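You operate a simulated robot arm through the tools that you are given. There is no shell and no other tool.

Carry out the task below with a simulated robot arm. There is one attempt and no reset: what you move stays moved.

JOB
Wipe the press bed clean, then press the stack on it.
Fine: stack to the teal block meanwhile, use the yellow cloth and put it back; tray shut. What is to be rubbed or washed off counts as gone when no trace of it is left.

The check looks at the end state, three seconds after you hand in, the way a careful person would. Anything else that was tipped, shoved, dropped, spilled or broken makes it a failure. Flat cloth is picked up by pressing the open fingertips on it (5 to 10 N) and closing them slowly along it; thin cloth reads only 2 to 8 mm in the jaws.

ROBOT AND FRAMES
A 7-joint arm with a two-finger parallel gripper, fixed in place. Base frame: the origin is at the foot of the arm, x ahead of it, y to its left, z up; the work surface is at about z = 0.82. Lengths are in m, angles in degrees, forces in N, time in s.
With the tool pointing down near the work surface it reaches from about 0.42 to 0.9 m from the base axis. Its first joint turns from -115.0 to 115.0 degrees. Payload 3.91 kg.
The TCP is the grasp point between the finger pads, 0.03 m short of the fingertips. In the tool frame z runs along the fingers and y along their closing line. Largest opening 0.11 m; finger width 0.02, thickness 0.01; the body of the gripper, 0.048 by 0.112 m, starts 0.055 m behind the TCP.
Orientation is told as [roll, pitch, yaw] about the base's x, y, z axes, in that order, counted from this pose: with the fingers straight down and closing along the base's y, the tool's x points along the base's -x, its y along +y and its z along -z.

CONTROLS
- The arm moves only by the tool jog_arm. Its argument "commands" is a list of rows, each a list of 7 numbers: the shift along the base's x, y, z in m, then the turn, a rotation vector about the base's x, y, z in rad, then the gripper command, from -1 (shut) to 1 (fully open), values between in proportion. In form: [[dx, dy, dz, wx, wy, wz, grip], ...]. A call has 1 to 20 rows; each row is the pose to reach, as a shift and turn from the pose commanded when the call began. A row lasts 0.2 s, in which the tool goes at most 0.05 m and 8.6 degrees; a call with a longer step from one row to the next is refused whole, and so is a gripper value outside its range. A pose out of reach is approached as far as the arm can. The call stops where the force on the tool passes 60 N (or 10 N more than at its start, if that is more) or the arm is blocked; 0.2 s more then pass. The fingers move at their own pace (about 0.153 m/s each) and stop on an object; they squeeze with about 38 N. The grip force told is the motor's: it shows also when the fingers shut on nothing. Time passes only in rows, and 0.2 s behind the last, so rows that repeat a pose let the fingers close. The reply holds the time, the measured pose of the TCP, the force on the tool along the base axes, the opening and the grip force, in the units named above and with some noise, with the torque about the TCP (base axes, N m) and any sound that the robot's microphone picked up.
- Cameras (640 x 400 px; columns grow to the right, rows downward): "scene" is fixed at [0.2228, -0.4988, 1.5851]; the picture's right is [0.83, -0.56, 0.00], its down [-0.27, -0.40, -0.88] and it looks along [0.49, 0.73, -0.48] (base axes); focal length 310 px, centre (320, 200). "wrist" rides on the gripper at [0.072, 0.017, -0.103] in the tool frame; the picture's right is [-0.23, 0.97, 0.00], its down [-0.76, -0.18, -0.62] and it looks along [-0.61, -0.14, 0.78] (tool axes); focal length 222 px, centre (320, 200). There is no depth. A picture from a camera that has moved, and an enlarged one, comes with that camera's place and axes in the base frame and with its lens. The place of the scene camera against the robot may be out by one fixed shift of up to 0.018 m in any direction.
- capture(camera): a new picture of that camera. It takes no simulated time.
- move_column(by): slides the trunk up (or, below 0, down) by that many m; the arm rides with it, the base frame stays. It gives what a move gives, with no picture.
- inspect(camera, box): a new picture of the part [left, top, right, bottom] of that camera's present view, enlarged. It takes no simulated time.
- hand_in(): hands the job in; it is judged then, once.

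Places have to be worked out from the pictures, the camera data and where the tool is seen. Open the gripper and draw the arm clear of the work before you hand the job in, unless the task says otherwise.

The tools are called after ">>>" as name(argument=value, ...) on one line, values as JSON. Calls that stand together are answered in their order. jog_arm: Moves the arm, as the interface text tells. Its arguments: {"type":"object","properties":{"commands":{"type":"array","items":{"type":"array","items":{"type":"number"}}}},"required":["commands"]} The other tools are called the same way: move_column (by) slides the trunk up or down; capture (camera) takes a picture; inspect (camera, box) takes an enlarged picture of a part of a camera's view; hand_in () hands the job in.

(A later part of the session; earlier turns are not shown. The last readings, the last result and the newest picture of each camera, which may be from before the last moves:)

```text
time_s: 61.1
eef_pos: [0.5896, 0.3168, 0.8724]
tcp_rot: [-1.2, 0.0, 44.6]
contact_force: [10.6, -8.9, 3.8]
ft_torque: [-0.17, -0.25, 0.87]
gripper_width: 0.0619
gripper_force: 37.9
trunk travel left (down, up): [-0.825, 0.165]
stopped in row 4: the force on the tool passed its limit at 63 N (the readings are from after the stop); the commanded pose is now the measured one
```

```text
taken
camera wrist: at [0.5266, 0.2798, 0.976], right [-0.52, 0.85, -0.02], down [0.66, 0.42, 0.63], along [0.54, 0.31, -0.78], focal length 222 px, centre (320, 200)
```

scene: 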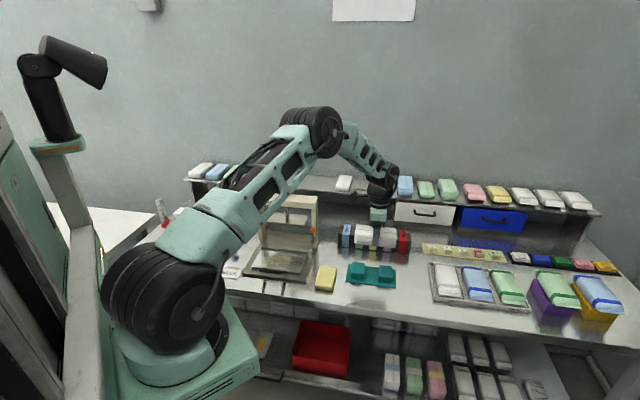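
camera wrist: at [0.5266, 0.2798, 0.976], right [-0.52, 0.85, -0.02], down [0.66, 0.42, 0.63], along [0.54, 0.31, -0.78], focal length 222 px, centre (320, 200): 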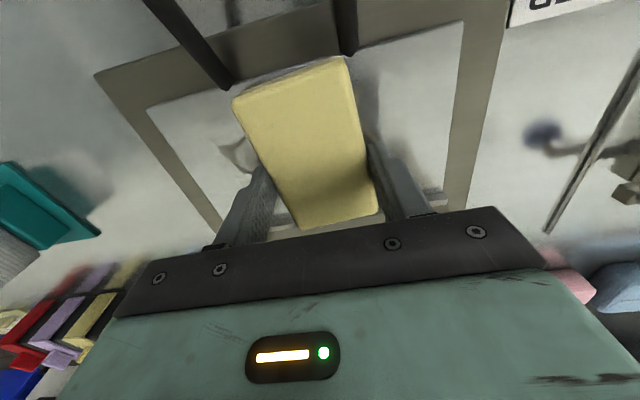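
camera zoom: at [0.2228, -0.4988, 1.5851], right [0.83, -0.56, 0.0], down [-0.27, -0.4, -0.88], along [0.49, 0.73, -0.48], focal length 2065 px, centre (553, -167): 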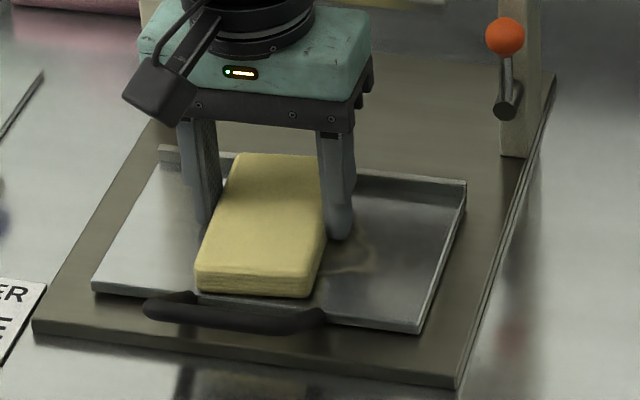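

The cloth's front corner caught on the handle's foot and the call stopped; the free bed depth behind the handle feet is only about 9 cm. I lift the cloth off and level the hand again, then I'll regrip the cloth by its ends so it lies crosswise on the bed.

>>> jog_arm(commands=[[0.001, -0.001, 0.008, 0.004, 0.004, 0.002, -1], [0.001, -0.001, 0.025, 0.0148, 0.0148, 0.007, -1], [0.001, -0.001, 0.05, 0.0148, 0.0148, 0.007, -1], [0.001, -0.001, 0.08, 0.0148, 0.0148, 0.007, -1], [0.001, -0.001, 0.08, 0.0148, 0.0148, 0.007, -1]])

>>> capture(camera="wrist")

>>> inspect(camera="scene", box=[245, 225, 325, 285])

```text
time_s: 62.3
eef_pos: [0.5867, 0.3161, 0.9529]
tcp_rot: [0.3, 0.1, 45.0]
contact_force: [-0.5, -1.1, -0.1]
ft_torque: [-0.01, -0.04, 0.0]
gripper_width: 0.0613
gripper_force: 38.5
trunk travel left (down, up): [-0.825, 0.165]
```

```text
taken
camera wrist: at [0.526, 0.2779, 1.0575], right [-0.53, 0.85, 0.0], down [0.67, 0.41, 0.62], along [0.53, 0.33, -0.78], focal length 222 px, centre (320, 200)
```

wrist: 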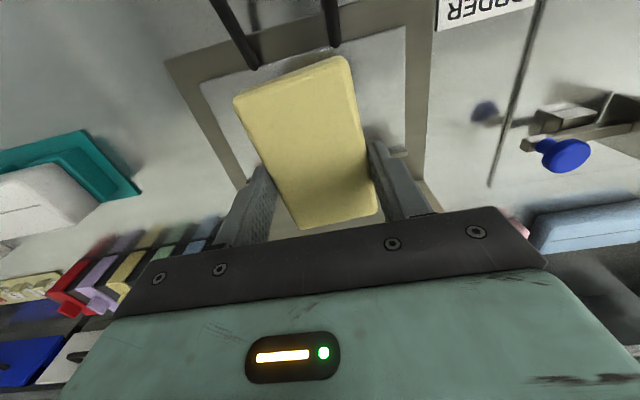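

```text
6.67 times, centred on (285, 255) of scene
camera zoom: at [0.2228, -0.4988, 1.5851], right [0.83, -0.56, 0.0], down [-0.27, -0.4, -0.88], along [0.49, 0.73, -0.48], focal length 2065 px, centre (553, -167)
```

zoom: 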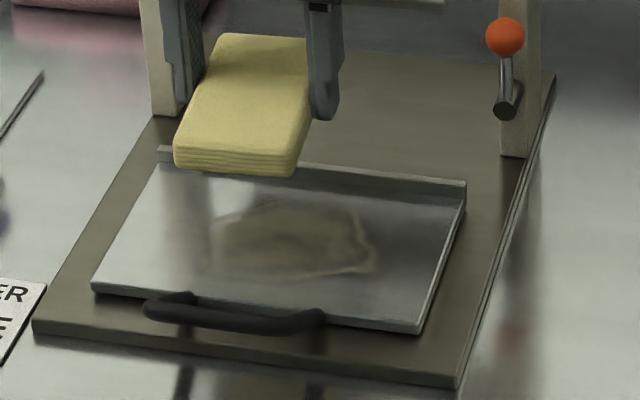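

The cloth is still held (turned about 3.5° in the grip) and the stain looks partly faded. I carry it back to its own spot on the bench, squaring it up, to set it down for the regrip.

>>> jog_arm(commands=[[0.017, -0.0275, 0, 0, 0, -0.01, -1], [0.034, -0.055, 0, 0, 0, -0.02, -1], [0.051, -0.0825, 0, 0, 0, -0.03, -1], [0.068, -0.11, 0, 0, 0, -0.04, -1], [0.085, -0.1375, 0, 0, 0, -0.05, -1], [0.102, -0.165, 0, 0, 0, -0.061, -1], [0.102, -0.165, -0.03, 0, 0, -0.061, -1], [0.102, -0.165, -0.06, 0, 0, -0.061, -1], [0.102, -0.165, -0.085, 0, 0, -0.061, -1], [0.102, -0.165, -0.094, 0, 0, -0.061, -1], [0.102, -0.165, -0.094, 0, 0, -0.061, -1]])

>>> inspect(camera="scene", box=[290, 240, 370, 300])

>>> capture(camera="wrist")

```text
time_s: 64.7
eef_pos: [0.6911, 0.1518, 0.8583]
tcp_rot: [0.1, 0.0, 41.4]
contact_force: [0.2, 0.0, -0.9]
ft_torque: [0.03, 0.0, -0.03]
gripper_width: 0.0611
gripper_force: 37.8
trunk travel left (down, up): [-0.825, 0.165]
```

```text
6.67 times, centred on (330, 270) of scene
camera zoom: at [0.2228, -0.4988, 1.5851], right [0.83, -0.56, 0.0], down [-0.27, -0.4, -0.88], along [0.49, 0.73, -0.48], focal length 2065 px, centre (253, -267)
```

zoom: 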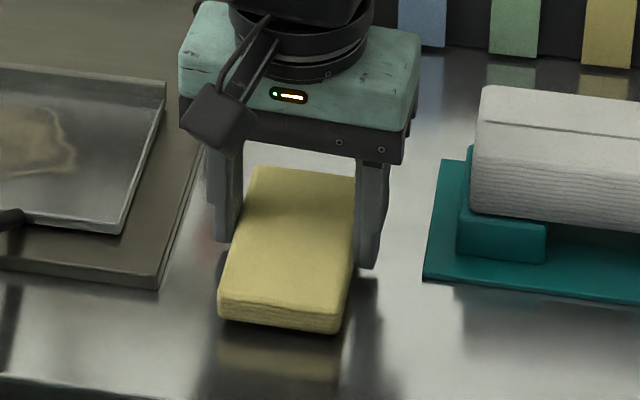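

```text
taken
camera wrist: at [0.6261, 0.1177, 0.9617], right [-0.47, 0.88, 0.0], down [0.69, 0.37, 0.62], along [0.55, 0.3, -0.78], focal length 222 px, centre (320, 200)
```

wrist: 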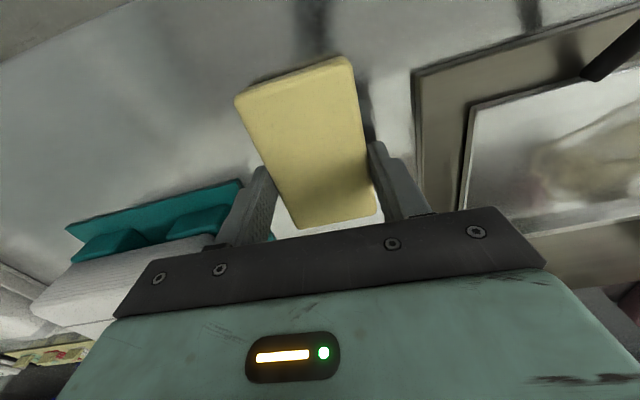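

The cloth hangs a few mm above its original spot, square to the bench. I lower to contact in small steps.

>>> jog_arm(commands=[[0, 0, -0.002, 0, 0, 0, -1], [0, 0, -0.004, 0, 0, 0, -1], [0, 0, -0.004, 0, 0, 0, -1]])

>>> jog_arm(commands=[[0, 0, -0.001, 0, 0, 0, -1], [0, 0, -0.002, 0, 0, 0, -1], [0, 0, -0.002, 0, 0, 0, -1]])

```text
time_s: 65.5
eef_pos: [0.691, 0.1533, 0.8537]
tcp_rot: [0.2, 0.0, 41.4]
contact_force: [0.0, -0.2, 0.5]
ft_torque: [0.0, 0.0, 0.0]
gripper_width: 0.0607
gripper_force: 38.3
trunk travel left (down, up): [-0.825, 0.165]
```

```text
time_s: 66.3
eef_pos: [0.6908, 0.152, 0.8535]
tcp_rot: [0.2, 0.0, 41.6]
contact_force: [0.9, -0.8, 5.9]
ft_torque: [-0.31, 0.07, 0.05]
gripper_width: 0.0606
gripper_force: 38.1
trunk travel left (down, up): [-0.825, 0.165]
```

The cloth touches the bench (6 N). I release it, rise, and turn the hand to close along the cloth's length.

>>> jog_arm(commands=[[0, 0, 0.001, 0, 0, 0, 0.1], [0, 0, 0.001, 0, 0, 0, 0.4], [0, 0, 0.001, 0, 0, 0, 0.636], [0, 0, 0.001, 0, 0, 0, 0.636], [0, 0, 0.03, 0, 0, 0, 0.636], [0, 0, 0.07, 0, 0, 0, 0.8], [0, 0, 0.11, 0, 0, 0, 1], [0, 0, 0.15, 0, 0, 0, 1]])

>>> jog_arm(commands=[[-0.004, 0.004, 0, 0, 0, -0.138, 1], [-0.008, 0.008, 0, 0, 0, -0.276, 1], [-0.012, 0.012, 0, 0, 0, -0.414, 1], [-0.016, 0.016, 0, 0, 0, -0.552, 1], [-0.02, 0.02, 0, 0, 0, -0.69, 1], [-0.024, 0.024, 0, 0, 0, -0.828, 1], [-0.028, 0.028, 0, 0, 0, -0.966, 1], [-0.032, 0.032, 0, 0, 0, -1.104, 1], [-0.036, 0.036, 0, 0, 0, -1.242, 1], [-0.04, 0.04, 0, 0, 0, -1.38, 1], [-0.044, 0.044, 0, 0, 0, -1.51, 1], [-0.044, 0.044, 0, 0, 0, -1.51, 1]])

>>> capture(camera="wrist")

>>> inspect(camera="scene", box=[245, 225, 365, 300])

```text
time_s: 68.1
eef_pos: [0.6889, 0.1518, 1.003]
tcp_rot: [0.2, 0.1, 41.4]
contact_force: [-0.3, 1.0, -0.3]
ft_torque: [-0.01, 0.01, -0.01]
gripper_width: 0.1099
gripper_force: 0.0
trunk travel left (down, up): [-0.825, 0.165]
```

```text
time_s: 70.7
eef_pos: [0.6467, 0.1954, 1.0019]
tcp_rot: [0.2, 0.2, -45.2]
contact_force: [-0.7, -0.3, -0.3]
ft_torque: [-0.03, 0.02, -0.05]
gripper_width: 0.1098
gripper_force: 0.1
trunk travel left (down, up): [-0.825, 0.165]
```

```text
taken
camera wrist: at [0.6082, 0.2597, 1.1064], right [0.85, 0.52, 0.0], down [0.41, -0.67, 0.62], along [0.33, -0.53, -0.78], focal length 222 px, centre (320, 200)
```

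wrist: 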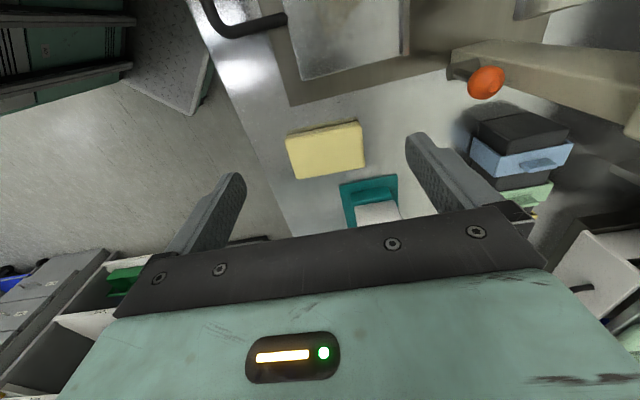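

```text
5.33 times, centred on (305, 262) of scene
camera zoom: at [0.2228, -0.4988, 1.5851], right [0.83, -0.56, 0.0], down [-0.27, -0.4, -0.88], along [0.49, 0.73, -0.48], focal length 1652 px, centre (400, -133)
```

zoom: 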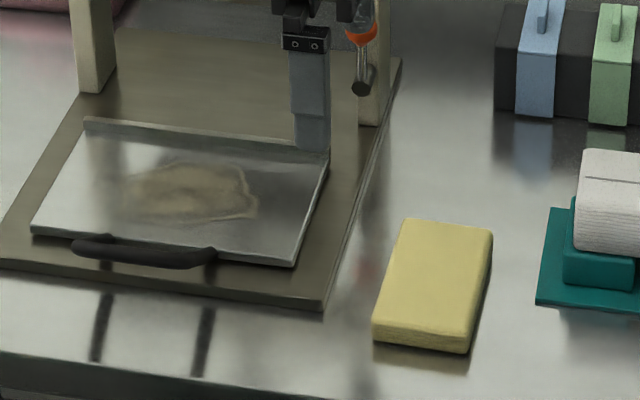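

Now I enlarge the cloth from the wrist to measure its position for the end grip.

>>> inspect(camera="wrist", box=[260, 100, 420, 220])

>>> inspect(camera="scene", box=[305, 255, 345, 300])

```text
3.33 times, centred on (340, 160) of wrist
camera zoom: at [0.6082, 0.2597, 1.1064], right [0.85, 0.52, 0.0], down [0.41, -0.67, 0.62], along [0.33, -0.53, -0.78], focal length 740 px, centre (253, 333)
```

zoom: 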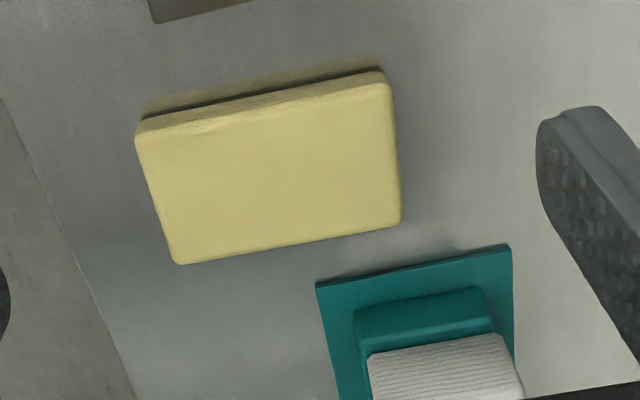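

```text
8.89 times, centred on (325, 278) of scene
camera zoom: at [0.2228, -0.4988, 1.5851], right [0.83, -0.56, 0.0], down [-0.27, -0.4, -0.88], along [0.49, 0.73, -0.48], focal length 2753 px, centre (276, -489)
```

zoom: 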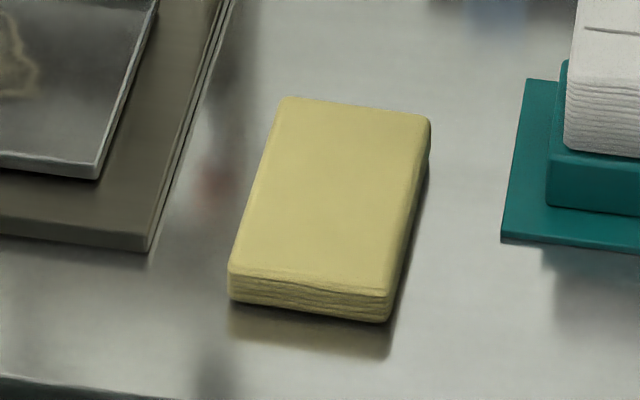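

The cloth lies square at u≈0.592, v≈-0.385. I move over it fully open and come down to just above it to check the end clearances.

>>> jog_arm(commands=[[0.015, -0.0165, -0.01, 0, 0, 0, 1], [0.03, -0.033, -0.03, 0, 0, 0, 1], [0.0441, -0.049, -0.06, 0, 0, 0, 1], [0.0441, -0.049, -0.1, 0, 0, 0, 1], [0.0441, -0.049, -0.125, 0, 0, 0, 1], [0.0441, -0.049, -0.125, 0, 0, 0, 1]])

>>> capture(camera="wrist")

>>> inspect(camera="scene", box=[290, 240, 370, 300])

```text
time_s: 72.1
eef_pos: [0.6907, 0.1474, 0.875]
tcp_rot: [0.2, 0.1, -45.1]
contact_force: [0.2, -0.3, 0.1]
ft_torque: [-0.06, 0.02, 0.01]
gripper_width: 0.1099
gripper_force: 0.1
trunk travel left (down, up): [-0.825, 0.165]
```

```text
taken
camera wrist: at [0.6532, 0.2105, 0.9802], right [0.85, 0.53, 0.0], down [0.41, -0.67, 0.62], along [0.33, -0.53, -0.78], focal length 222 px, centre (320, 200)
```

wrist: 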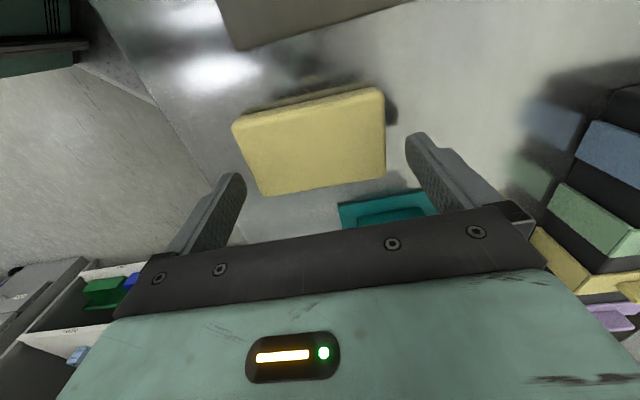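

```text
6.67 times, centred on (330, 270) of scene
camera zoom: at [0.2228, -0.4988, 1.5851], right [0.83, -0.56, 0.0], down [-0.27, -0.4, -0.88], along [0.49, 0.73, -0.48], focal length 2065 px, centre (253, -267)
```

zoom: 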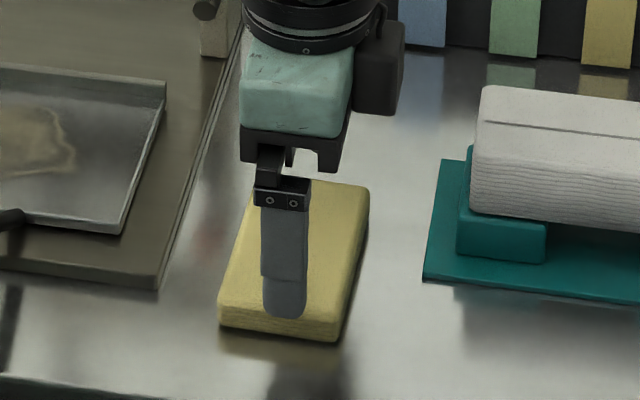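

The cloth is centred to within 2 mm. I fine-adjust, lower to z≈0.853 and close on its ends.

>>> jog_arm(commands=[[-0.0025, 0.0004, -0.006, 0, 0, 0, 1], [-0.0025, 0.0004, -0.012, 0, 0, 0, 1], [-0.0025, 0.0004, -0.018, 0, 0, 0, 1], [-0.0025, 0.0004, -0.0215, 0, 0, 0, 1], [-0.0025, 0.0004, -0.0215, 0, 0, 0, 1]])

>>> capture(camera="wrist")

>>> inspect(camera="scene", box=[290, 240, 370, 300])

```text
time_s: 73.3
eef_pos: [0.6898, 0.1467, 0.8556]
tcp_rot: [0.3, 0.1, -45.1]
contact_force: [-0.4, 0.2, 0.9]
ft_torque: [-0.02, 0.02, 0.01]
gripper_width: 0.1102
gripper_force: 0.0
trunk travel left (down, up): [-0.825, 0.165]
```

```text
taken
camera wrist: at [0.6509, 0.2112, 0.9597], right [0.85, 0.53, 0.0], down [0.41, -0.67, 0.62], along [0.33, -0.53, -0.78], focal length 222 px, centre (320, 200)
```

wrist: 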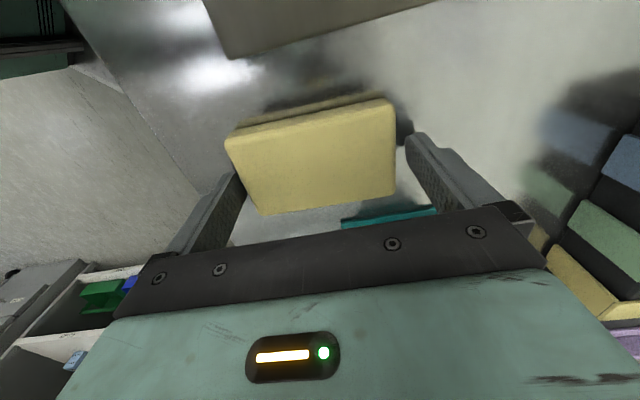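

```text
6.67 times, centred on (330, 270) of scene
camera zoom: at [0.2228, -0.4988, 1.5851], right [0.83, -0.56, 0.0], down [-0.27, -0.4, -0.88], along [0.49, 0.73, -0.48], focal length 2065 px, centre (253, -267)
```

zoom: 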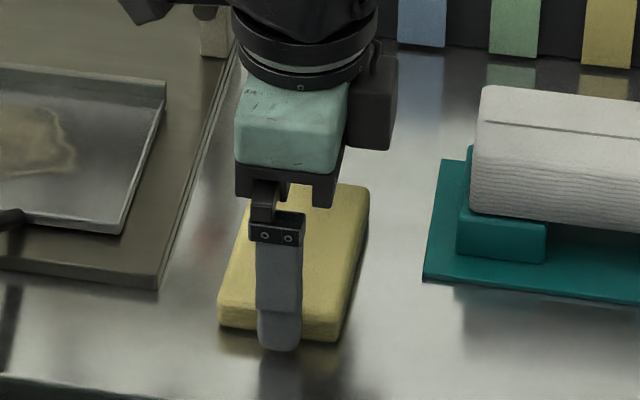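

Both fingers are outside the cloth's ends. I lower 1.5 mm more and close.

>>> jog_arm(commands=[[0, 0, -0.0015, 0, 0, 0, 1], [0, 0, -0.0015, 0, 0, 0, 0.9], [0, 0, -0.0015, 0, 0, 0, 0.85], [0, 0, -0.0015, 0, 0, 0, 0.8], [0, 0, -0.0015, 0, 0, 0, 0.7], [0, 0, -0.0015, 0, 0, 0, 0.6], [0, 0, -0.0015, 0, 0, 0, 0.6]])

>>> capture(camera="wrist")

```text
time_s: 74.9
eef_pos: [0.6895, 0.1477, 0.8531]
tcp_rot: [0.1, 0.2, -45.2]
contact_force: [-0.1, -0.9, 0.2]
ft_torque: [-0.02, 0.01, 0.01]
gripper_width: 0.0986
gripper_force: 38.1
trunk travel left (down, up): [-0.825, 0.165]
```

```text
taken
camera wrist: at [0.6509, 0.2113, 0.958], right [0.85, 0.53, 0.0], down [0.41, -0.67, 0.62], along [0.33, -0.53, -0.78], focal length 222 px, centre (320, 200)
```

wrist: 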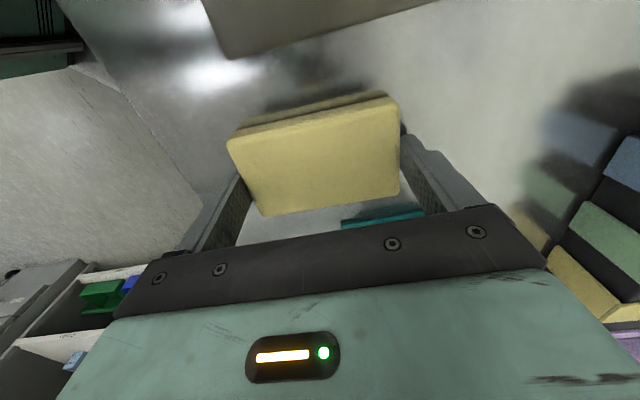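

The cloth is held by its ends (98.6 mm). I lift it and carry it to the bed while turning the hand 90°, so the cloth lies crosswise.

>>> jog_arm(commands=[[0, 0, 0.01, 0, 0, 0, 0.4], [0, 0, 0.04, 0, 0, 0, 0.4], [0, 0, 0.08, 0, 0, 0, 0.4], [-0.004, 0.008, 0.115, 0, 0, 0, 0.4], [-0.012, 0.022, 0.12, 0, 0, 0.143, 0.4], [-0.02, 0.037, 0.12, 0, 0, 0.286, 0.4], [-0.028, 0.052, 0.12, 0, 0, 0.429, 0.4], [-0.036, 0.067, 0.12, 0, 0, 0.572, 0.4], [-0.044, 0.082, 0.12, 0, 0, 0.715, 0.4], [-0.052, 0.097, 0.12, 0, 0, 0.858, 0.4], [-0.06, 0.111, 0.12, 0, 0, 1.0, 0.4], [-0.068, 0.125, 0.12, 0, 0, 1.143, 0.4], [-0.076, 0.139, 0.12, 0, 0, 1.286, 0.4], [-0.084, 0.153, 0.12, 0, 0, 1.429, 0.4], [-0.092, 0.167, 0.12, 0, 0, 1.574, 0.4], [-0.092, 0.167, 0.12, 0, 0, 1.574, 0.4]])

>>> capture(camera="wrist")

>>> inspect(camera="scene", box=[245, 215, 325, 285])

```text
time_s: 78.3
eef_pos: [0.5976, 0.3129, 0.9752]
tcp_rot: [0.2, 0.0, 45.2]
contact_force: [-0.8, 0.5, -0.3]
ft_torque: [-0.02, 0.03, 0.0]
gripper_width: 0.0982
gripper_force: 38.3
trunk travel left (down, up): [-0.825, 0.165]
```

```text
taken
camera wrist: at [0.5354, 0.2742, 1.0795], right [-0.53, 0.85, 0.0], down [0.66, 0.41, 0.62], along [0.53, 0.33, -0.78], focal length 222 px, centre (320, 200)
```

wrist: 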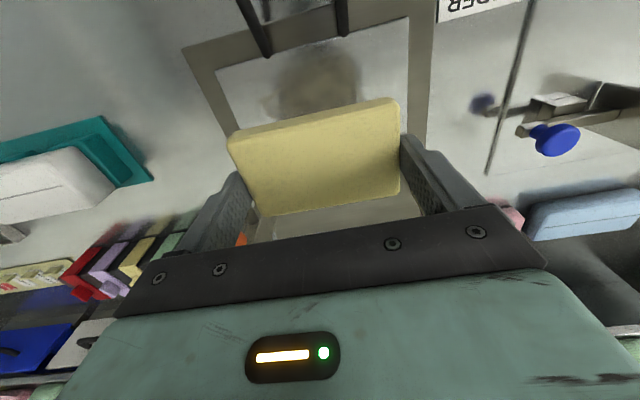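

```text
5.71 times, centred on (285, 250) of scene
camera zoom: at [0.2228, -0.4988, 1.5851], right [0.83, -0.56, 0.0], down [-0.27, -0.4, -0.88], along [0.49, 0.73, -0.48], focal length 1770 px, centre (520, -86)
```

zoom: 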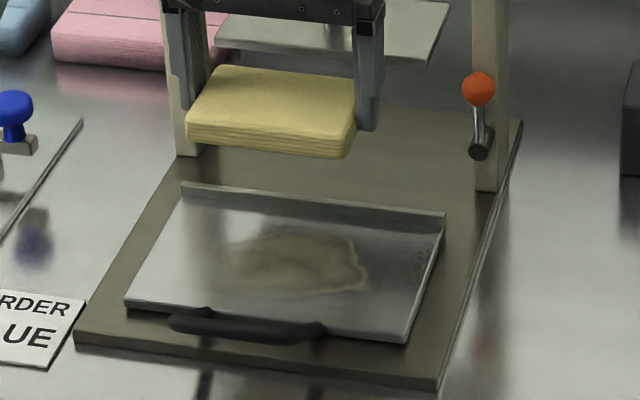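

The cloth is crosswise now and the tray front is at u≈0.585. I lower it towards the bed at u≈0.64, v≈-0.20.

>>> jog_arm(commands=[[-0.001, -0.001, -0.03, 0, 0, 0, 0.4], [-0.002, -0.002, -0.06, 0, 0, 0, 0.4], [-0.002, -0.002, -0.085, 0, 0, 0, 0.4], [-0.002, -0.002, -0.095, 0, 0, 0, 0.4], [-0.002, -0.002, -0.095, 0, 0, 0, 0.4]])

>>> jog_arm(commands=[[0, 0, -0.002, 0, 0, 0, 0.4], [0, 0, -0.004, 0, 0, 0, 0.4], [0, 0, -0.004, 0, 0, 0, 0.4]])

>>> inspect(camera="scene", box=[245, 215, 325, 285])

>>> capture(camera="wrist")

```text
time_s: 79.5
eef_pos: [0.5958, 0.3124, 0.8782]
tcp_rot: [0.2, 0.0, 45.1]
contact_force: [-1.1, 0.2, -0.1]
ft_torque: [-0.02, 0.01, -0.03]
gripper_width: 0.0983
gripper_force: 38.0
trunk travel left (down, up): [-0.825, 0.165]
```

```text
time_s: 80.3
eef_pos: [0.5952, 0.3113, 0.8748]
tcp_rot: [0.2, 0.0, 45.1]
contact_force: [0.9, -0.2, -0.4]
ft_torque: [-0.04, 0.02, -0.02]
gripper_width: 0.0983
gripper_force: 38.1
trunk travel left (down, up): [-0.825, 0.165]
```

```text
5.71 times, centred on (285, 250) of scene
camera zoom: at [0.2228, -0.4988, 1.5851], right [0.83, -0.56, 0.0], down [-0.27, -0.4, -0.88], along [0.49, 0.73, -0.48], focal length 1770 px, centre (520, -86)
```

zoom: 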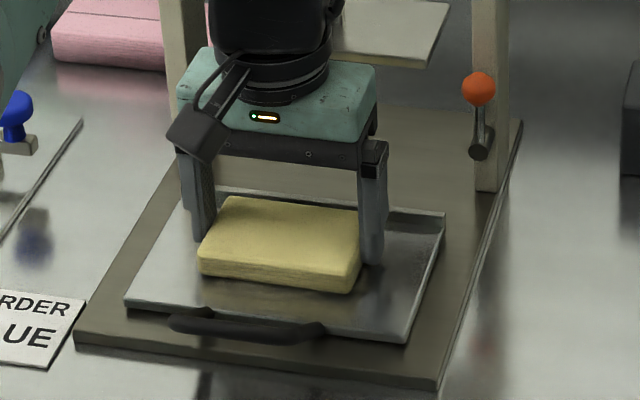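

```text
taken
camera wrist: at [0.5329, 0.2735, 0.9792], right [-0.53, 0.85, 0.0], down [0.67, 0.41, 0.62], along [0.53, 0.33, -0.78], focal length 222 px, centre (320, 200)
```

wrist: 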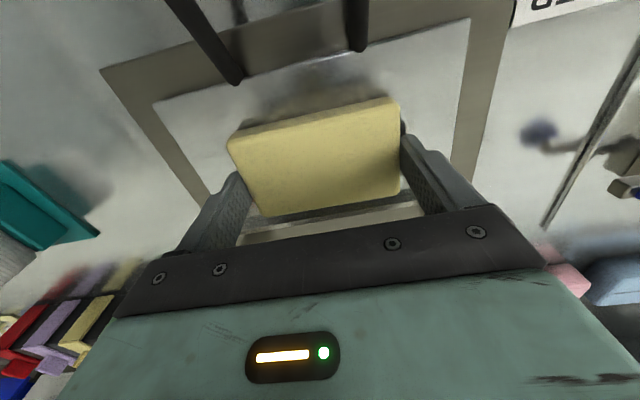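

The cloth is well clear of the handle feet and the lip. I lower on to the bed in 1–1.5 mm steps.

>>> jog_arm(commands=[[0, 0, -0.001, 0, 0, 0, 0.4], [0, 0, -0.0015, 0, 0, 0, 0.4], [0, 0, -0.0015, 0, 0, 0, 0.4]])

>>> jog_arm(commands=[[0, 0, -0.001, 0, 0, 0, 0.4], [0, 0, -0.0015, 0, 0, 0, 0.4], [0, 0, -0.0015, 0, 0, 0, 0.4]])

```text
time_s: 81.1
eef_pos: [0.5938, 0.3118, 0.8738]
tcp_rot: [0.2, 0.0, 45.1]
contact_force: [0.0, -1.3, 1.8]
ft_torque: [-0.1, -0.08, -0.03]
gripper_width: 0.0985
gripper_force: 37.5
trunk travel left (down, up): [-0.825, 0.165]
```

```text
time_s: 81.9
eef_pos: [0.5947, 0.3122, 0.8735]
tcp_rot: [0.2, 0.0, 45.1]
contact_force: [2.4, -1.3, 17.9]
ft_torque: [-0.26, -0.06, -0.03]
gripper_width: 0.0985
gripper_force: 37.8
trunk travel left (down, up): [-0.825, 0.165]
```

Contact is about 18 N; I ease off slightly to about 8–10 N and make a stroke along the bed.

>>> jog_arm(commands=[[0, 0, 0.0007, 0, 0, 0, 0.4], [-0.005, 0.005, 0.0007, 0, 0, 0, 0.4], [-0.01, 0.01, 0.0007, 0, 0, 0, 0.4], [-0.015, 0.015, 0.0007, 0, 0, 0, 0.4], [-0.02, 0.02, 0.0007, 0, 0, 0, 0.4], [-0.025, 0.025, 0.0007, 0, 0, 0, 0.4], [-0.03, 0.03, 0.0007, 0, 0, 0, 0.4]])

>>> inspect(camera="scene", box=[245, 215, 325, 285])

>>> capture(camera="wrist")

```text
time_s: 83.5
eef_pos: [0.5642, 0.3428, 0.8733]
tcp_rot: [0.2, 0.0, 45.0]
contact_force: [10.2, -9.3, 21.2]
ft_torque: [-0.58, -0.57, 0.05]
gripper_width: 0.0983
gripper_force: 38.2
trunk travel left (down, up): [-0.825, 0.165]
```

```text
5.71 times, centred on (285, 250) of scene
camera zoom: at [0.2228, -0.4988, 1.5851], right [0.83, -0.56, 0.0], down [-0.27, -0.4, -0.88], along [0.49, 0.73, -0.48], focal length 1770 px, centre (520, -86)
```

zoom: 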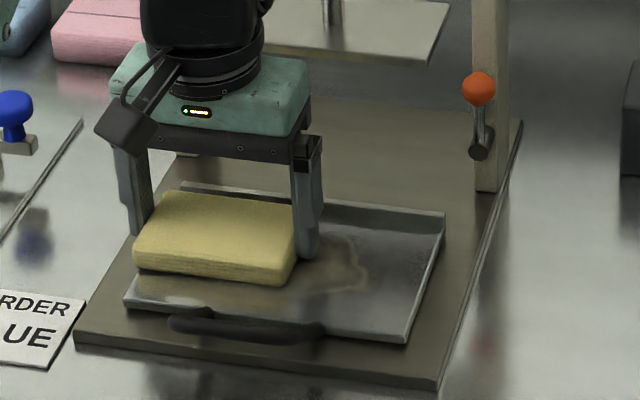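

```text
taken
camera wrist: at [0.5029, 0.3036, 0.9774], right [-0.53, 0.85, 0.0], down [0.66, 0.41, 0.62], along [0.53, 0.33, -0.78], focal length 222 px, centre (320, 200)
```

wrist: 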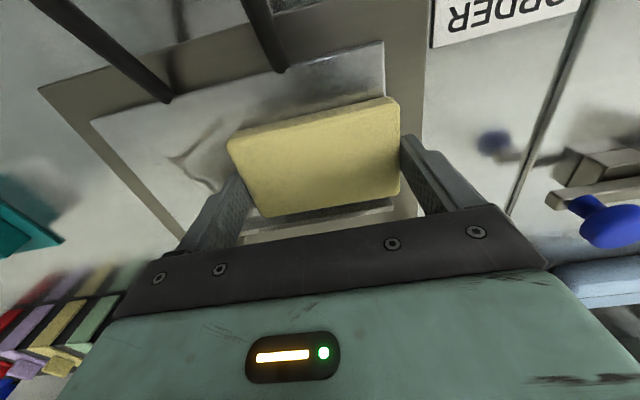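

Wiping works: friction is steady and the wiped part is fading. I do a long stroke to the right end and back.

>>> jog_arm(commands=[[0.007, -0.007, 0.0005, 0, 0, 0, 0.4], [0.014, -0.014, 0.0005, 0, 0, 0, 0.4], [0.021, -0.021, 0.0005, 0, 0, 0, 0.4], [0.028, -0.028, 0.0005, 0, 0, 0, 0.4], [0.035, -0.035, 0.0005, 0, 0, 0, 0.4], [0.042, -0.042, 0.0005, 0, 0, 0, 0.4], [0.049, -0.049, 0.0005, 0, 0, 0, 0.4], [0.056, -0.056, 0.0005, 0, 0, 0, 0.4], [0.063, -0.063, 0.0005, 0, 0, 0, 0.4], [0.07, -0.07, 0.0005, 0, 0, 0, 0.4], [0.075, -0.075, 0.0005, 0, 0, 0, 0.4]])

>>> inspect(camera="scene", box=[245, 215, 325, 285])

>>> capture(camera="wrist")

```text
time_s: 85.9
eef_pos: [0.6396, 0.2677, 0.8735]
tcp_rot: [0.2, 0.0, 45.1]
contact_force: [-4.4, 5.0, 8.7]
ft_torque: [0.25, 0.25, 0.01]
gripper_width: 0.0985
gripper_force: 38.0
trunk travel left (down, up): [-0.825, 0.165]
```

```text
5.71 times, centred on (285, 250) of scene
camera zoom: at [0.2228, -0.4988, 1.5851], right [0.83, -0.56, 0.0], down [-0.27, -0.4, -0.88], along [0.49, 0.73, -0.48], focal length 1770 px, centre (520, -86)
```

zoom: 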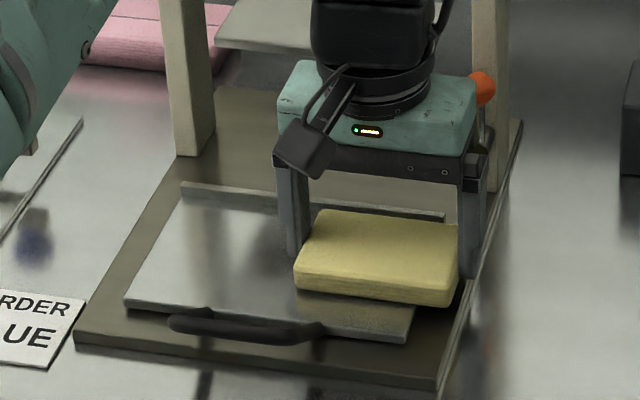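

```text
taken
camera wrist: at [0.5771, 0.2294, 0.9774], right [-0.53, 0.85, 0.0], down [0.66, 0.41, 0.62], along [0.53, 0.33, -0.78], focal length 222 px, centre (320, 200)
```

wrist: 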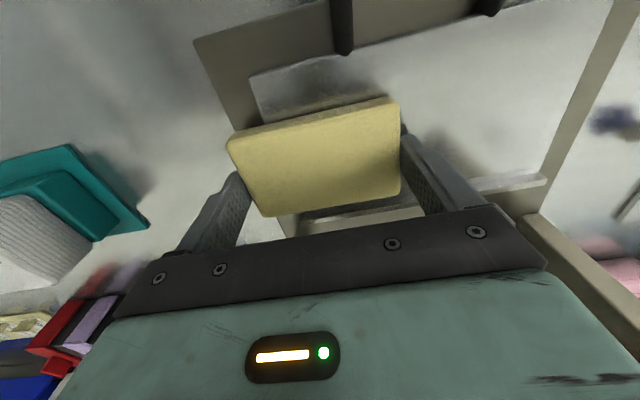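

The left side already looks clean. I shift 1 cm towards the lip and wipe the rear strip back to the left.

>>> jog_arm(commands=[[0.0035, 0.0035, 0, 0, 0, 0, 0.4], [0.007, 0.007, 0, 0, 0, 0, 0.4], [0.0, 0.014, 0, 0, 0, 0, 0.4], [-0.007, 0.021, 0, 0, 0, 0, 0.4], [-0.014, 0.028, 0, 0, 0, 0, 0.4], [-0.021, 0.035, 0, 0, 0, 0, 0.4], [-0.028, 0.042, 0, 0, 0, 0, 0.4], [-0.035, 0.049, 0, 0, 0, 0, 0.4], [-0.042, 0.056, 0, 0, 0, 0, 0.4], [-0.049, 0.063, 0, 0, 0, 0, 0.4], [-0.056, 0.07, 0, 0, 0, 0, 0.4], [-0.063, 0.077, 0, 0, 0, 0, 0.4], [-0.068, 0.082, 0, 0, 0, 0, 0.4]])

>>> inspect(camera="scene", box=[245, 215, 325, 285])

>>> capture(camera="wrist")

```text
time_s: 88.7
eef_pos: [0.5701, 0.3502, 0.8729]
tcp_rot: [0.3, 0.2, 45.1]
contact_force: [0.3, -0.4, 2.7]
ft_torque: [-0.06, -0.13, -0.01]
gripper_width: 0.0986
gripper_force: 38.1
trunk travel left (down, up): [-0.825, 0.165]
```

```text
5.71 times, centred on (285, 250) of scene
camera zoom: at [0.2228, -0.4988, 1.5851], right [0.83, -0.56, 0.0], down [-0.27, -0.4, -0.88], along [0.49, 0.73, -0.48], focal length 1770 px, centre (520, -86)
```

zoom: 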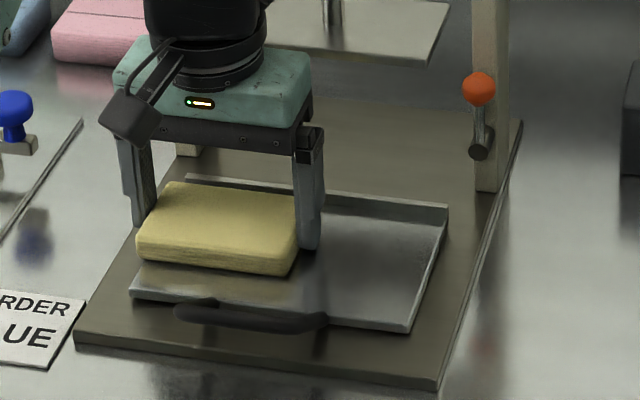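

```text
taken
camera wrist: at [0.5085, 0.3108, 0.9774], right [-0.53, 0.85, 0.0], down [0.67, 0.41, 0.62], along [0.52, 0.33, -0.78], focal length 222 px, centre (320, 200)
```

wrist: 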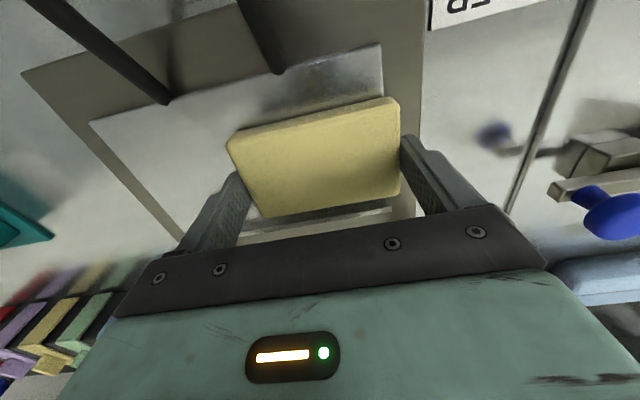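

The stain looks mostly gone. I lift the cloth off to inspect the whole bed.

>>> jog_arm(commands=[[0, 0, 0.01, 0, 0, 0, 0.4], [0, 0, 0.04, 0, 0, 0, 0.4], [-0.02, 0.02, 0.08, 0, 0, 0, 0.4], [-0.03, 0.03, 0.11, 0, 0, 0, 0.4], [-0.03, 0.03, 0.11, 0, 0, 0, 0.4]])

>>> inspect(camera="scene", box=[250, 240, 315, 285])

>>> capture(camera="wrist")

```text
time_s: 89.9
eef_pos: [0.541, 0.3799, 0.9826]
tcp_rot: [0.2, 0.1, 45.1]
contact_force: [0.5, -1.0, -0.4]
ft_torque: [-0.03, 0.02, 0.01]
gripper_width: 0.0982
gripper_force: 38.1
trunk travel left (down, up): [-0.825, 0.165]
```

```text
8.89 times, centred on (282, 262) of scene
camera zoom: at [0.2228, -0.4988, 1.5851], right [0.83, -0.56, 0.0], down [-0.27, -0.4, -0.88], along [0.49, 0.73, -0.48], focal length 2753 px, centre (653, -356)
```

zoom: 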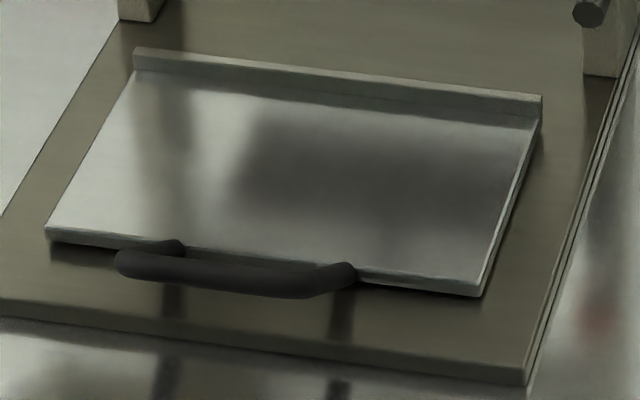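

```text
taken
camera wrist: at [0.4791, 0.3411, 1.088], right [-0.53, 0.85, 0.0], down [0.67, 0.41, 0.62], along [0.53, 0.33, -0.78], focal length 222 px, centre (320, 200)
```

wrist: 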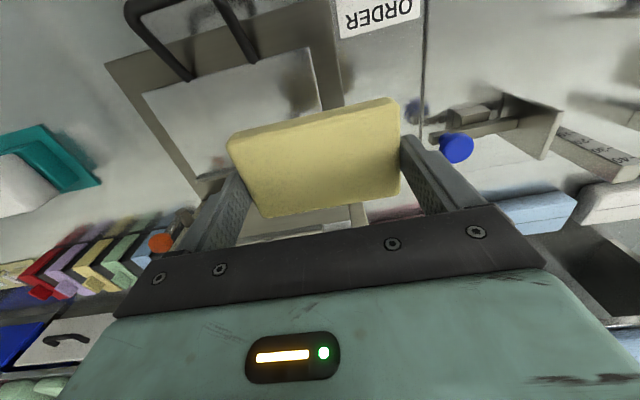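

From the scene side the bed looks clean; I check a brownish spot seen in the wrist view.

>>> inspect(camera="wrist", box=[130, 20, 350, 180])

>>> inspect(camera="scene", box=[255, 245, 310, 275])

```text
2.50 times, centred on (240, 100) of wrist
camera zoom: at [0.4791, 0.3411, 1.088], right [-0.53, 0.85, 0.0], down [0.67, 0.41, 0.62], along [0.53, 0.33, -0.78], focal length 555 px, centre (520, 450)
```

zoom: 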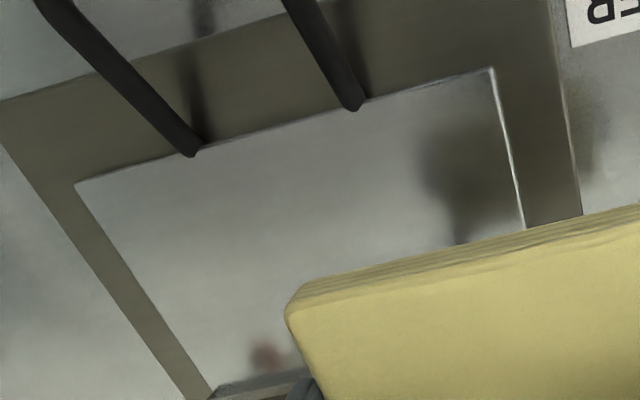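

```text
11.64 times, centred on (282, 260) of scene
camera zoom: at [0.2228, -0.4988, 1.5851], right [0.83, -0.56, 0.0], down [-0.27, -0.4, -0.88], along [0.49, 0.73, -0.48], focal length 3604 px, centre (756, -498)
```

zoom: 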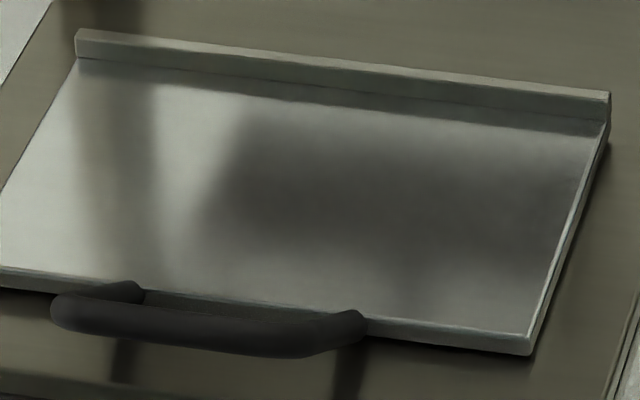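

The dark and reddish patches are soft mirror reflections (gripper, cloth, orange knob); no stain is left to see. To be sure no faint trace stays, I wipe the front strip of the bed again.

>>> jog_arm(commands=[[0.01, -0.019, -0.045, 0, 0, 0, 0.4], [0.0201, -0.038, -0.085, 0, 0, 0, 0.4], [0.0201, -0.038, -0.1, 0, 0, 0, 0.4], [0.0201, -0.038, -0.107, 0, 0, 0, 0.4], [0.0201, -0.038, -0.111, 0, 0, 0, 0.4], [0.0271, -0.045, -0.111, 0, 0, 0, 0.4], [0.0341, -0.052, -0.111, 0, 0, 0, 0.4], [0.0411, -0.059, -0.111, 0, 0, 0, 0.4], [0.0481, -0.066, -0.111, 0, 0, 0, 0.4], [0.0551, -0.073, -0.111, 0, 0, 0, 0.4], [0.0621, -0.08, -0.111, 0, 0, 0, 0.4], [0.0691, -0.087, -0.111, 0, 0, 0, 0.4], [0.0761, -0.094, -0.111, 0, 0, 0, 0.4], [0.0831, -0.101, -0.111, 0, 0, 0, 0.4], [0.0901, -0.108, -0.111, 0, 0, 0, 0.4], [0.0941, -0.112, -0.111, 0, 0, 0, 0.4]])

>>> jog_arm(commands=[[-0.007, 0.007, 0, 0, 0, 0, 0.4], [-0.014, 0.014, 0, 0, 0, 0, 0.4], [-0.021, 0.021, 0, 0, 0, 0, 0.4], [-0.028, 0.028, 0, 0, 0, 0, 0.4], [-0.035, 0.035, 0, 0, 0, 0, 0.4], [-0.042, 0.042, 0, 0, 0, 0, 0.4], [-0.049, 0.049, 0, 0, 0, 0, 0.4], [-0.056, 0.056, 0, 0, 0, 0, 0.4], [-0.063, 0.063, 0, 0, 0, 0, 0.4], [-0.07, 0.07, 0, 0, 0, 0, 0.4], [-0.074, 0.074, 0, 0, 0, 0, 0.4]])

>>> capture(camera="wrist")

>>> inspect(camera="scene", box=[245, 215, 325, 285])

```text
time_s: 93.3
eef_pos: [0.634, 0.2669, 0.8729]
tcp_rot: [0.2, 0.0, 45.1]
contact_force: [-7.2, 8.5, 14.1]
ft_torque: [0.41, 0.35, 0.0]
gripper_width: 0.0985
gripper_force: 38.0
trunk travel left (down, up): [-0.825, 0.165]
```

```text
time_s: 95.7
eef_pos: [0.5601, 0.342, 0.8738]
tcp_rot: [0.2, 0.1, 45.1]
contact_force: [6.4, -6.3, 13.7]
ft_torque: [-0.29, -0.38, 0.02]
gripper_width: 0.0982
gripper_force: 38.0
trunk travel left (down, up): [-0.825, 0.165]
```

```text
taken
camera wrist: at [0.4992, 0.303, 0.9767], right [-0.53, 0.85, 0.0], down [0.67, 0.41, 0.62], along [0.53, 0.33, -0.78], focal length 222 px, centre (320, 200)
```

wrist: 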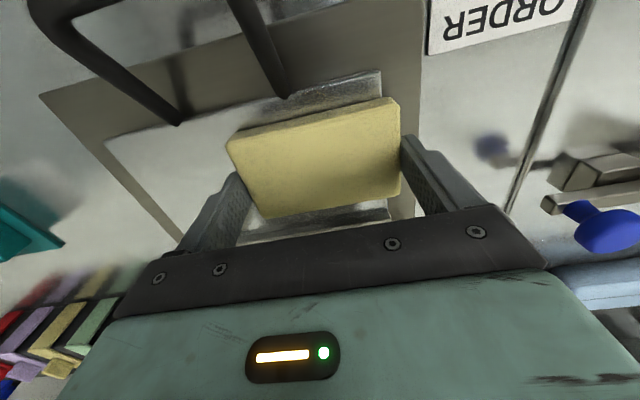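

```text
5.71 times, centred on (285, 250) of scene
camera zoom: at [0.2228, -0.4988, 1.5851], right [0.83, -0.56, 0.0], down [-0.27, -0.4, -0.88], along [0.49, 0.73, -0.48], focal length 1770 px, centre (520, -86)
```

zoom: 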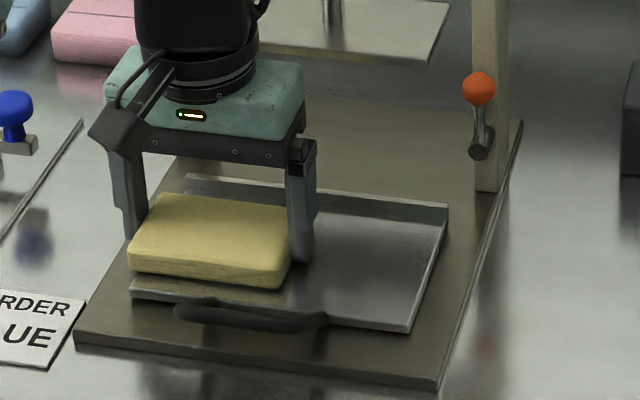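

Front strip done. I lift 1 cm, shift 19 mm towards the lip, and wipe the rear strip in both directions.

>>> jog_arm(commands=[[0, 0, 0.01, 0, 0, 0, 0.4], [0.0067, 0.0067, 0.01, 0, 0, 0, 0.4], [0.0134, 0.0134, 0.01, 0, 0, 0, 0.4], [0.0134, 0.0134, 0.004, 0, 0, 0, 0.4], [0.0134, 0.0134, -0.0003, 0, 0, 0, 0.4], [0.0204, 0.0064, -0.0003, 0, 0, 0, 0.4], [0.0274, -0.0006, -0.0003, 0, 0, 0, 0.4], [0.0344, -0.0076, -0.0003, 0, 0, 0, 0.4], [0.0414, -0.0146, -0.0003, 0, 0, 0, 0.4], [0.0484, -0.0216, -0.0003, 0, 0, 0, 0.4], [0.0554, -0.0286, -0.0003, 0, 0, 0, 0.4], [0.0624, -0.0356, -0.0003, 0, 0, 0, 0.4], [0.0694, -0.0426, -0.0003, 0, 0, 0, 0.4], [0.0764, -0.0496, -0.0003, 0, 0, 0, 0.4], [0.0834, -0.0566, -0.0003, 0, 0, 0, 0.4], [0.0874, -0.0606, -0.0003, 0, 0, 0, 0.4]])

>>> jog_arm(commands=[[-0.007, 0.007, 0, 0, 0, 0, 0.4], [-0.014, 0.014, 0, 0, 0, 0, 0.4], [-0.021, 0.021, 0, 0, 0, 0, 0.4], [-0.028, 0.028, 0, 0, 0, 0, 0.4], [-0.035, 0.035, 0, 0, 0, 0, 0.4], [-0.042, 0.042, 0, 0, 0, 0, 0.4], [-0.049, 0.049, 0, 0, 0, 0, 0.4], [-0.056, 0.056, 0, 0, 0, 0, 0.4], [-0.063, 0.063, 0, 0, 0, 0, 0.4], [-0.07, 0.07, 0, 0, 0, 0, 0.4], [-0.074, 0.074, 0, 0, 0, 0, 0.4], [-0.074, 0.074, 0.03, 0, 0, 0, 0.4], [-0.074, 0.074, 0.07, 0, 0, 0, 0.4], [-0.074, 0.074, 0.1, 0, 0, 0, 0.4]])

>>> capture(camera="wrist")

>>> inspect(camera="scene", box=[245, 215, 325, 285])

```text
time_s: 99.1
eef_pos: [0.6498, 0.2823, 0.8719]
tcp_rot: [0.2, -0.1, 45.1]
contact_force: [-4.6, 5.4, 9.2]
ft_torque: [0.27, 0.21, -0.04]
gripper_width: 0.0983
gripper_force: 38.0
trunk travel left (down, up): [-0.825, 0.165]
```

```text
time_s: 102.1
eef_pos: [0.5733, 0.3546, 0.9725]
tcp_rot: [0.2, 0.0, 45.1]
contact_force: [-0.3, 0.0, -0.1]
ft_torque: [-0.03, 0.0, 0.03]
gripper_width: 0.0984
gripper_force: 38.1
trunk travel left (down, up): [-0.825, 0.165]
```

```text
taken
camera wrist: at [0.5118, 0.3164, 1.0765], right [-0.53, 0.85, 0.0], down [0.67, 0.41, 0.62], along [0.53, 0.33, -0.78], focal length 222 px, centre (320, 200)
```

wrist: 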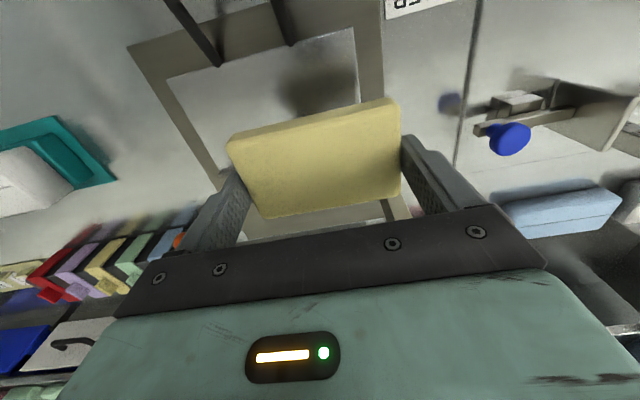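

```text
5.71 times, centred on (285, 250) of scene
camera zoom: at [0.2228, -0.4988, 1.5851], right [0.83, -0.56, 0.0], down [-0.27, -0.4, -0.88], along [0.49, 0.73, -0.48], focal length 1770 px, centre (520, -86)
```

zoom: 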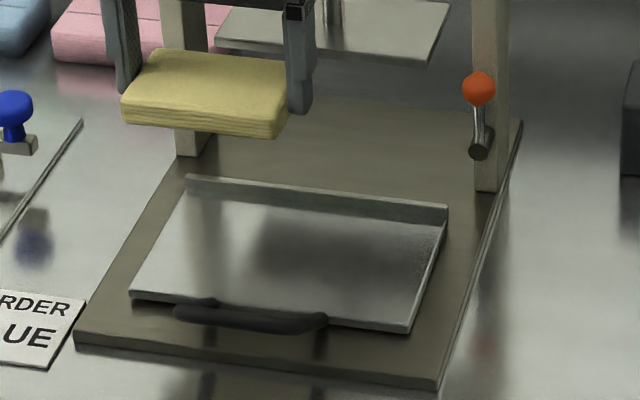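

The bed is clean with only reflections visible. I carry the cloth back to its place, turning the hand back so the cloth lies as it was.

>>> jog_arm(commands=[[0.005, -0.009, 0.01, 0, 0, 0, 0.4], [0.014, -0.025, 0.015, 0, 0, -0.12, 0.4], [0.024, -0.043, 0.015, 0, 0, -0.25, 0.4], [0.034, -0.061, 0.015, 0, 0, -0.385, 0.4], [0.044, -0.079, 0.015, 0, 0, -0.52, 0.4], [0.054, -0.097, 0.015, 0, 0, -0.655, 0.4], [0.064, -0.115, 0.015, 0, 0, -0.79, 0.4], [0.074, -0.133, 0.015, 0, 0, -0.925, 0.4], [0.084, -0.15, 0.015, 0, 0, -1.06, 0.4], [0.093, -0.166, 0.015, 0, 0, -1.195, 0.4], [0.102, -0.182, 0.01, 0, 0, -1.33, 0.4], [0.11, -0.196, 0.0, 0, 0, -1.46, 0.4], [0.1151, -0.2043, -0.02, 0, 0, -1.572, 0.4], [0.1151, -0.2043, -0.06, 0, 0, -1.572, 0.4], [0.1151, -0.2043, -0.09, 0, 0, -1.572, 0.4], [0.1151, -0.2043, -0.11, 0, 0, -1.572, 0.4], [0.1151, -0.2043, -0.11, 0, 0, -1.572, 0.4]])

>>> capture(camera="wrist")

>>> inspect(camera="scene", box=[290, 240, 370, 300])

```text
time_s: 105.7
eef_pos: [0.6891, 0.151, 0.8614]
tcp_rot: [0.2, 0.1, -45.0]
contact_force: [-0.6, -0.4, -0.4]
ft_torque: [0.0, 0.05, 0.02]
gripper_width: 0.0986
gripper_force: 37.9
trunk travel left (down, up): [-0.825, 0.165]
```

```text
taken
camera wrist: at [0.6511, 0.2138, 0.9651], right [0.85, 0.53, 0.0], down [0.41, -0.67, 0.62], along [0.33, -0.53, -0.78], focal length 222 px, centre (320, 200)
```

wrist: 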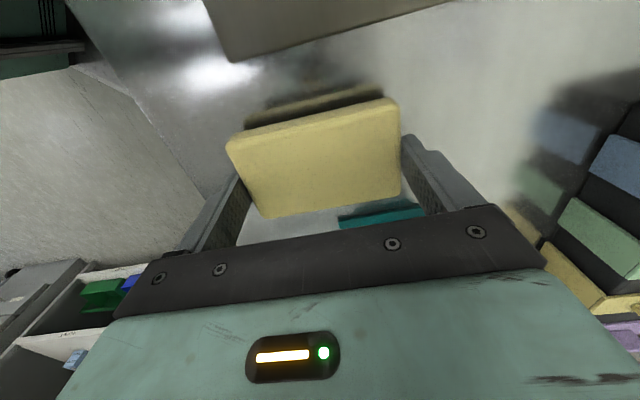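

```text
6.67 times, centred on (330, 270) of scene
camera zoom: at [0.2228, -0.4988, 1.5851], right [0.83, -0.56, 0.0], down [-0.27, -0.4, -0.88], along [0.49, 0.73, -0.48], focal length 2065 px, centre (253, -267)
```

zoom: 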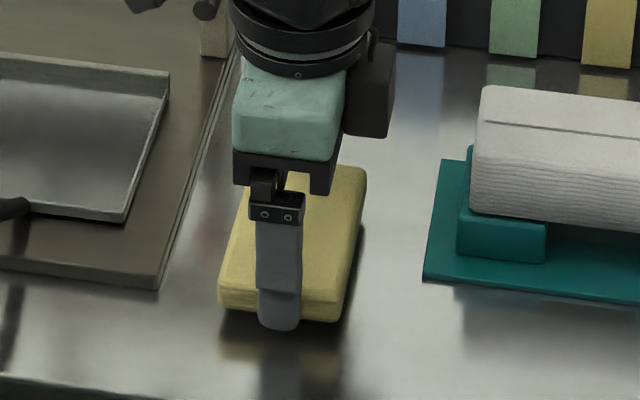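

The cloth is over its original place. I lower in small steps until it touches the bench.

>>> jog_arm(commands=[[0, 0, -0.003, 0, 0, 0, 0.4], [0, 0, -0.006, 0, 0, 0, 0.4], [0, 0, -0.0075, 0, 0, 0, 0.4], [0, 0, -0.0075, 0, 0, 0, 0.4]])

>>> jog_arm(commands=[[0, 0, -0.001, 0, 0, 0, 0.4], [0, 0, -0.0015, 0, 0, 0, 0.4], [0, 0, -0.0015, 0, 0, 0, 0.4]])

```text
time_s: 106.7
eef_pos: [0.6892, 0.151, 0.8539]
tcp_rot: [0.2, 0.0, -45.1]
contact_force: [-0.1, -0.3, 0.2]
ft_torque: [0.0, 0.0, 0.02]
gripper_width: 0.0984
gripper_force: 38.1
trunk travel left (down, up): [-0.825, 0.165]
```

```text
time_s: 107.5
eef_pos: [0.6895, 0.1507, 0.854]
tcp_rot: [0.2, 0.0, -45.0]
contact_force: [0.7, -0.4, -0.3]
ft_torque: [0.0, -0.01, -0.01]
gripper_width: 0.0986
gripper_force: 38.6
trunk travel left (down, up): [-0.825, 0.165]
```

>>> jog_arm(commands=[[0, 0, -0.0008, 0, 0, 0, 0.4], [0, 0, -0.0015, 0, 0, 0, 0.4], [0, 0, -0.0015, 0, 0, 0, 0.4]])

```text
time_s: 108.3
eef_pos: [0.6887, 0.1515, 0.8524]
tcp_rot: [0.2, 0.1, -44.9]
contact_force: [-1.5, 1.2, 8.0]
ft_torque: [-0.12, 0.28, -0.03]
gripper_width: 0.0984
gripper_force: 37.7
trunk travel left (down, up): [-0.825, 0.165]
```

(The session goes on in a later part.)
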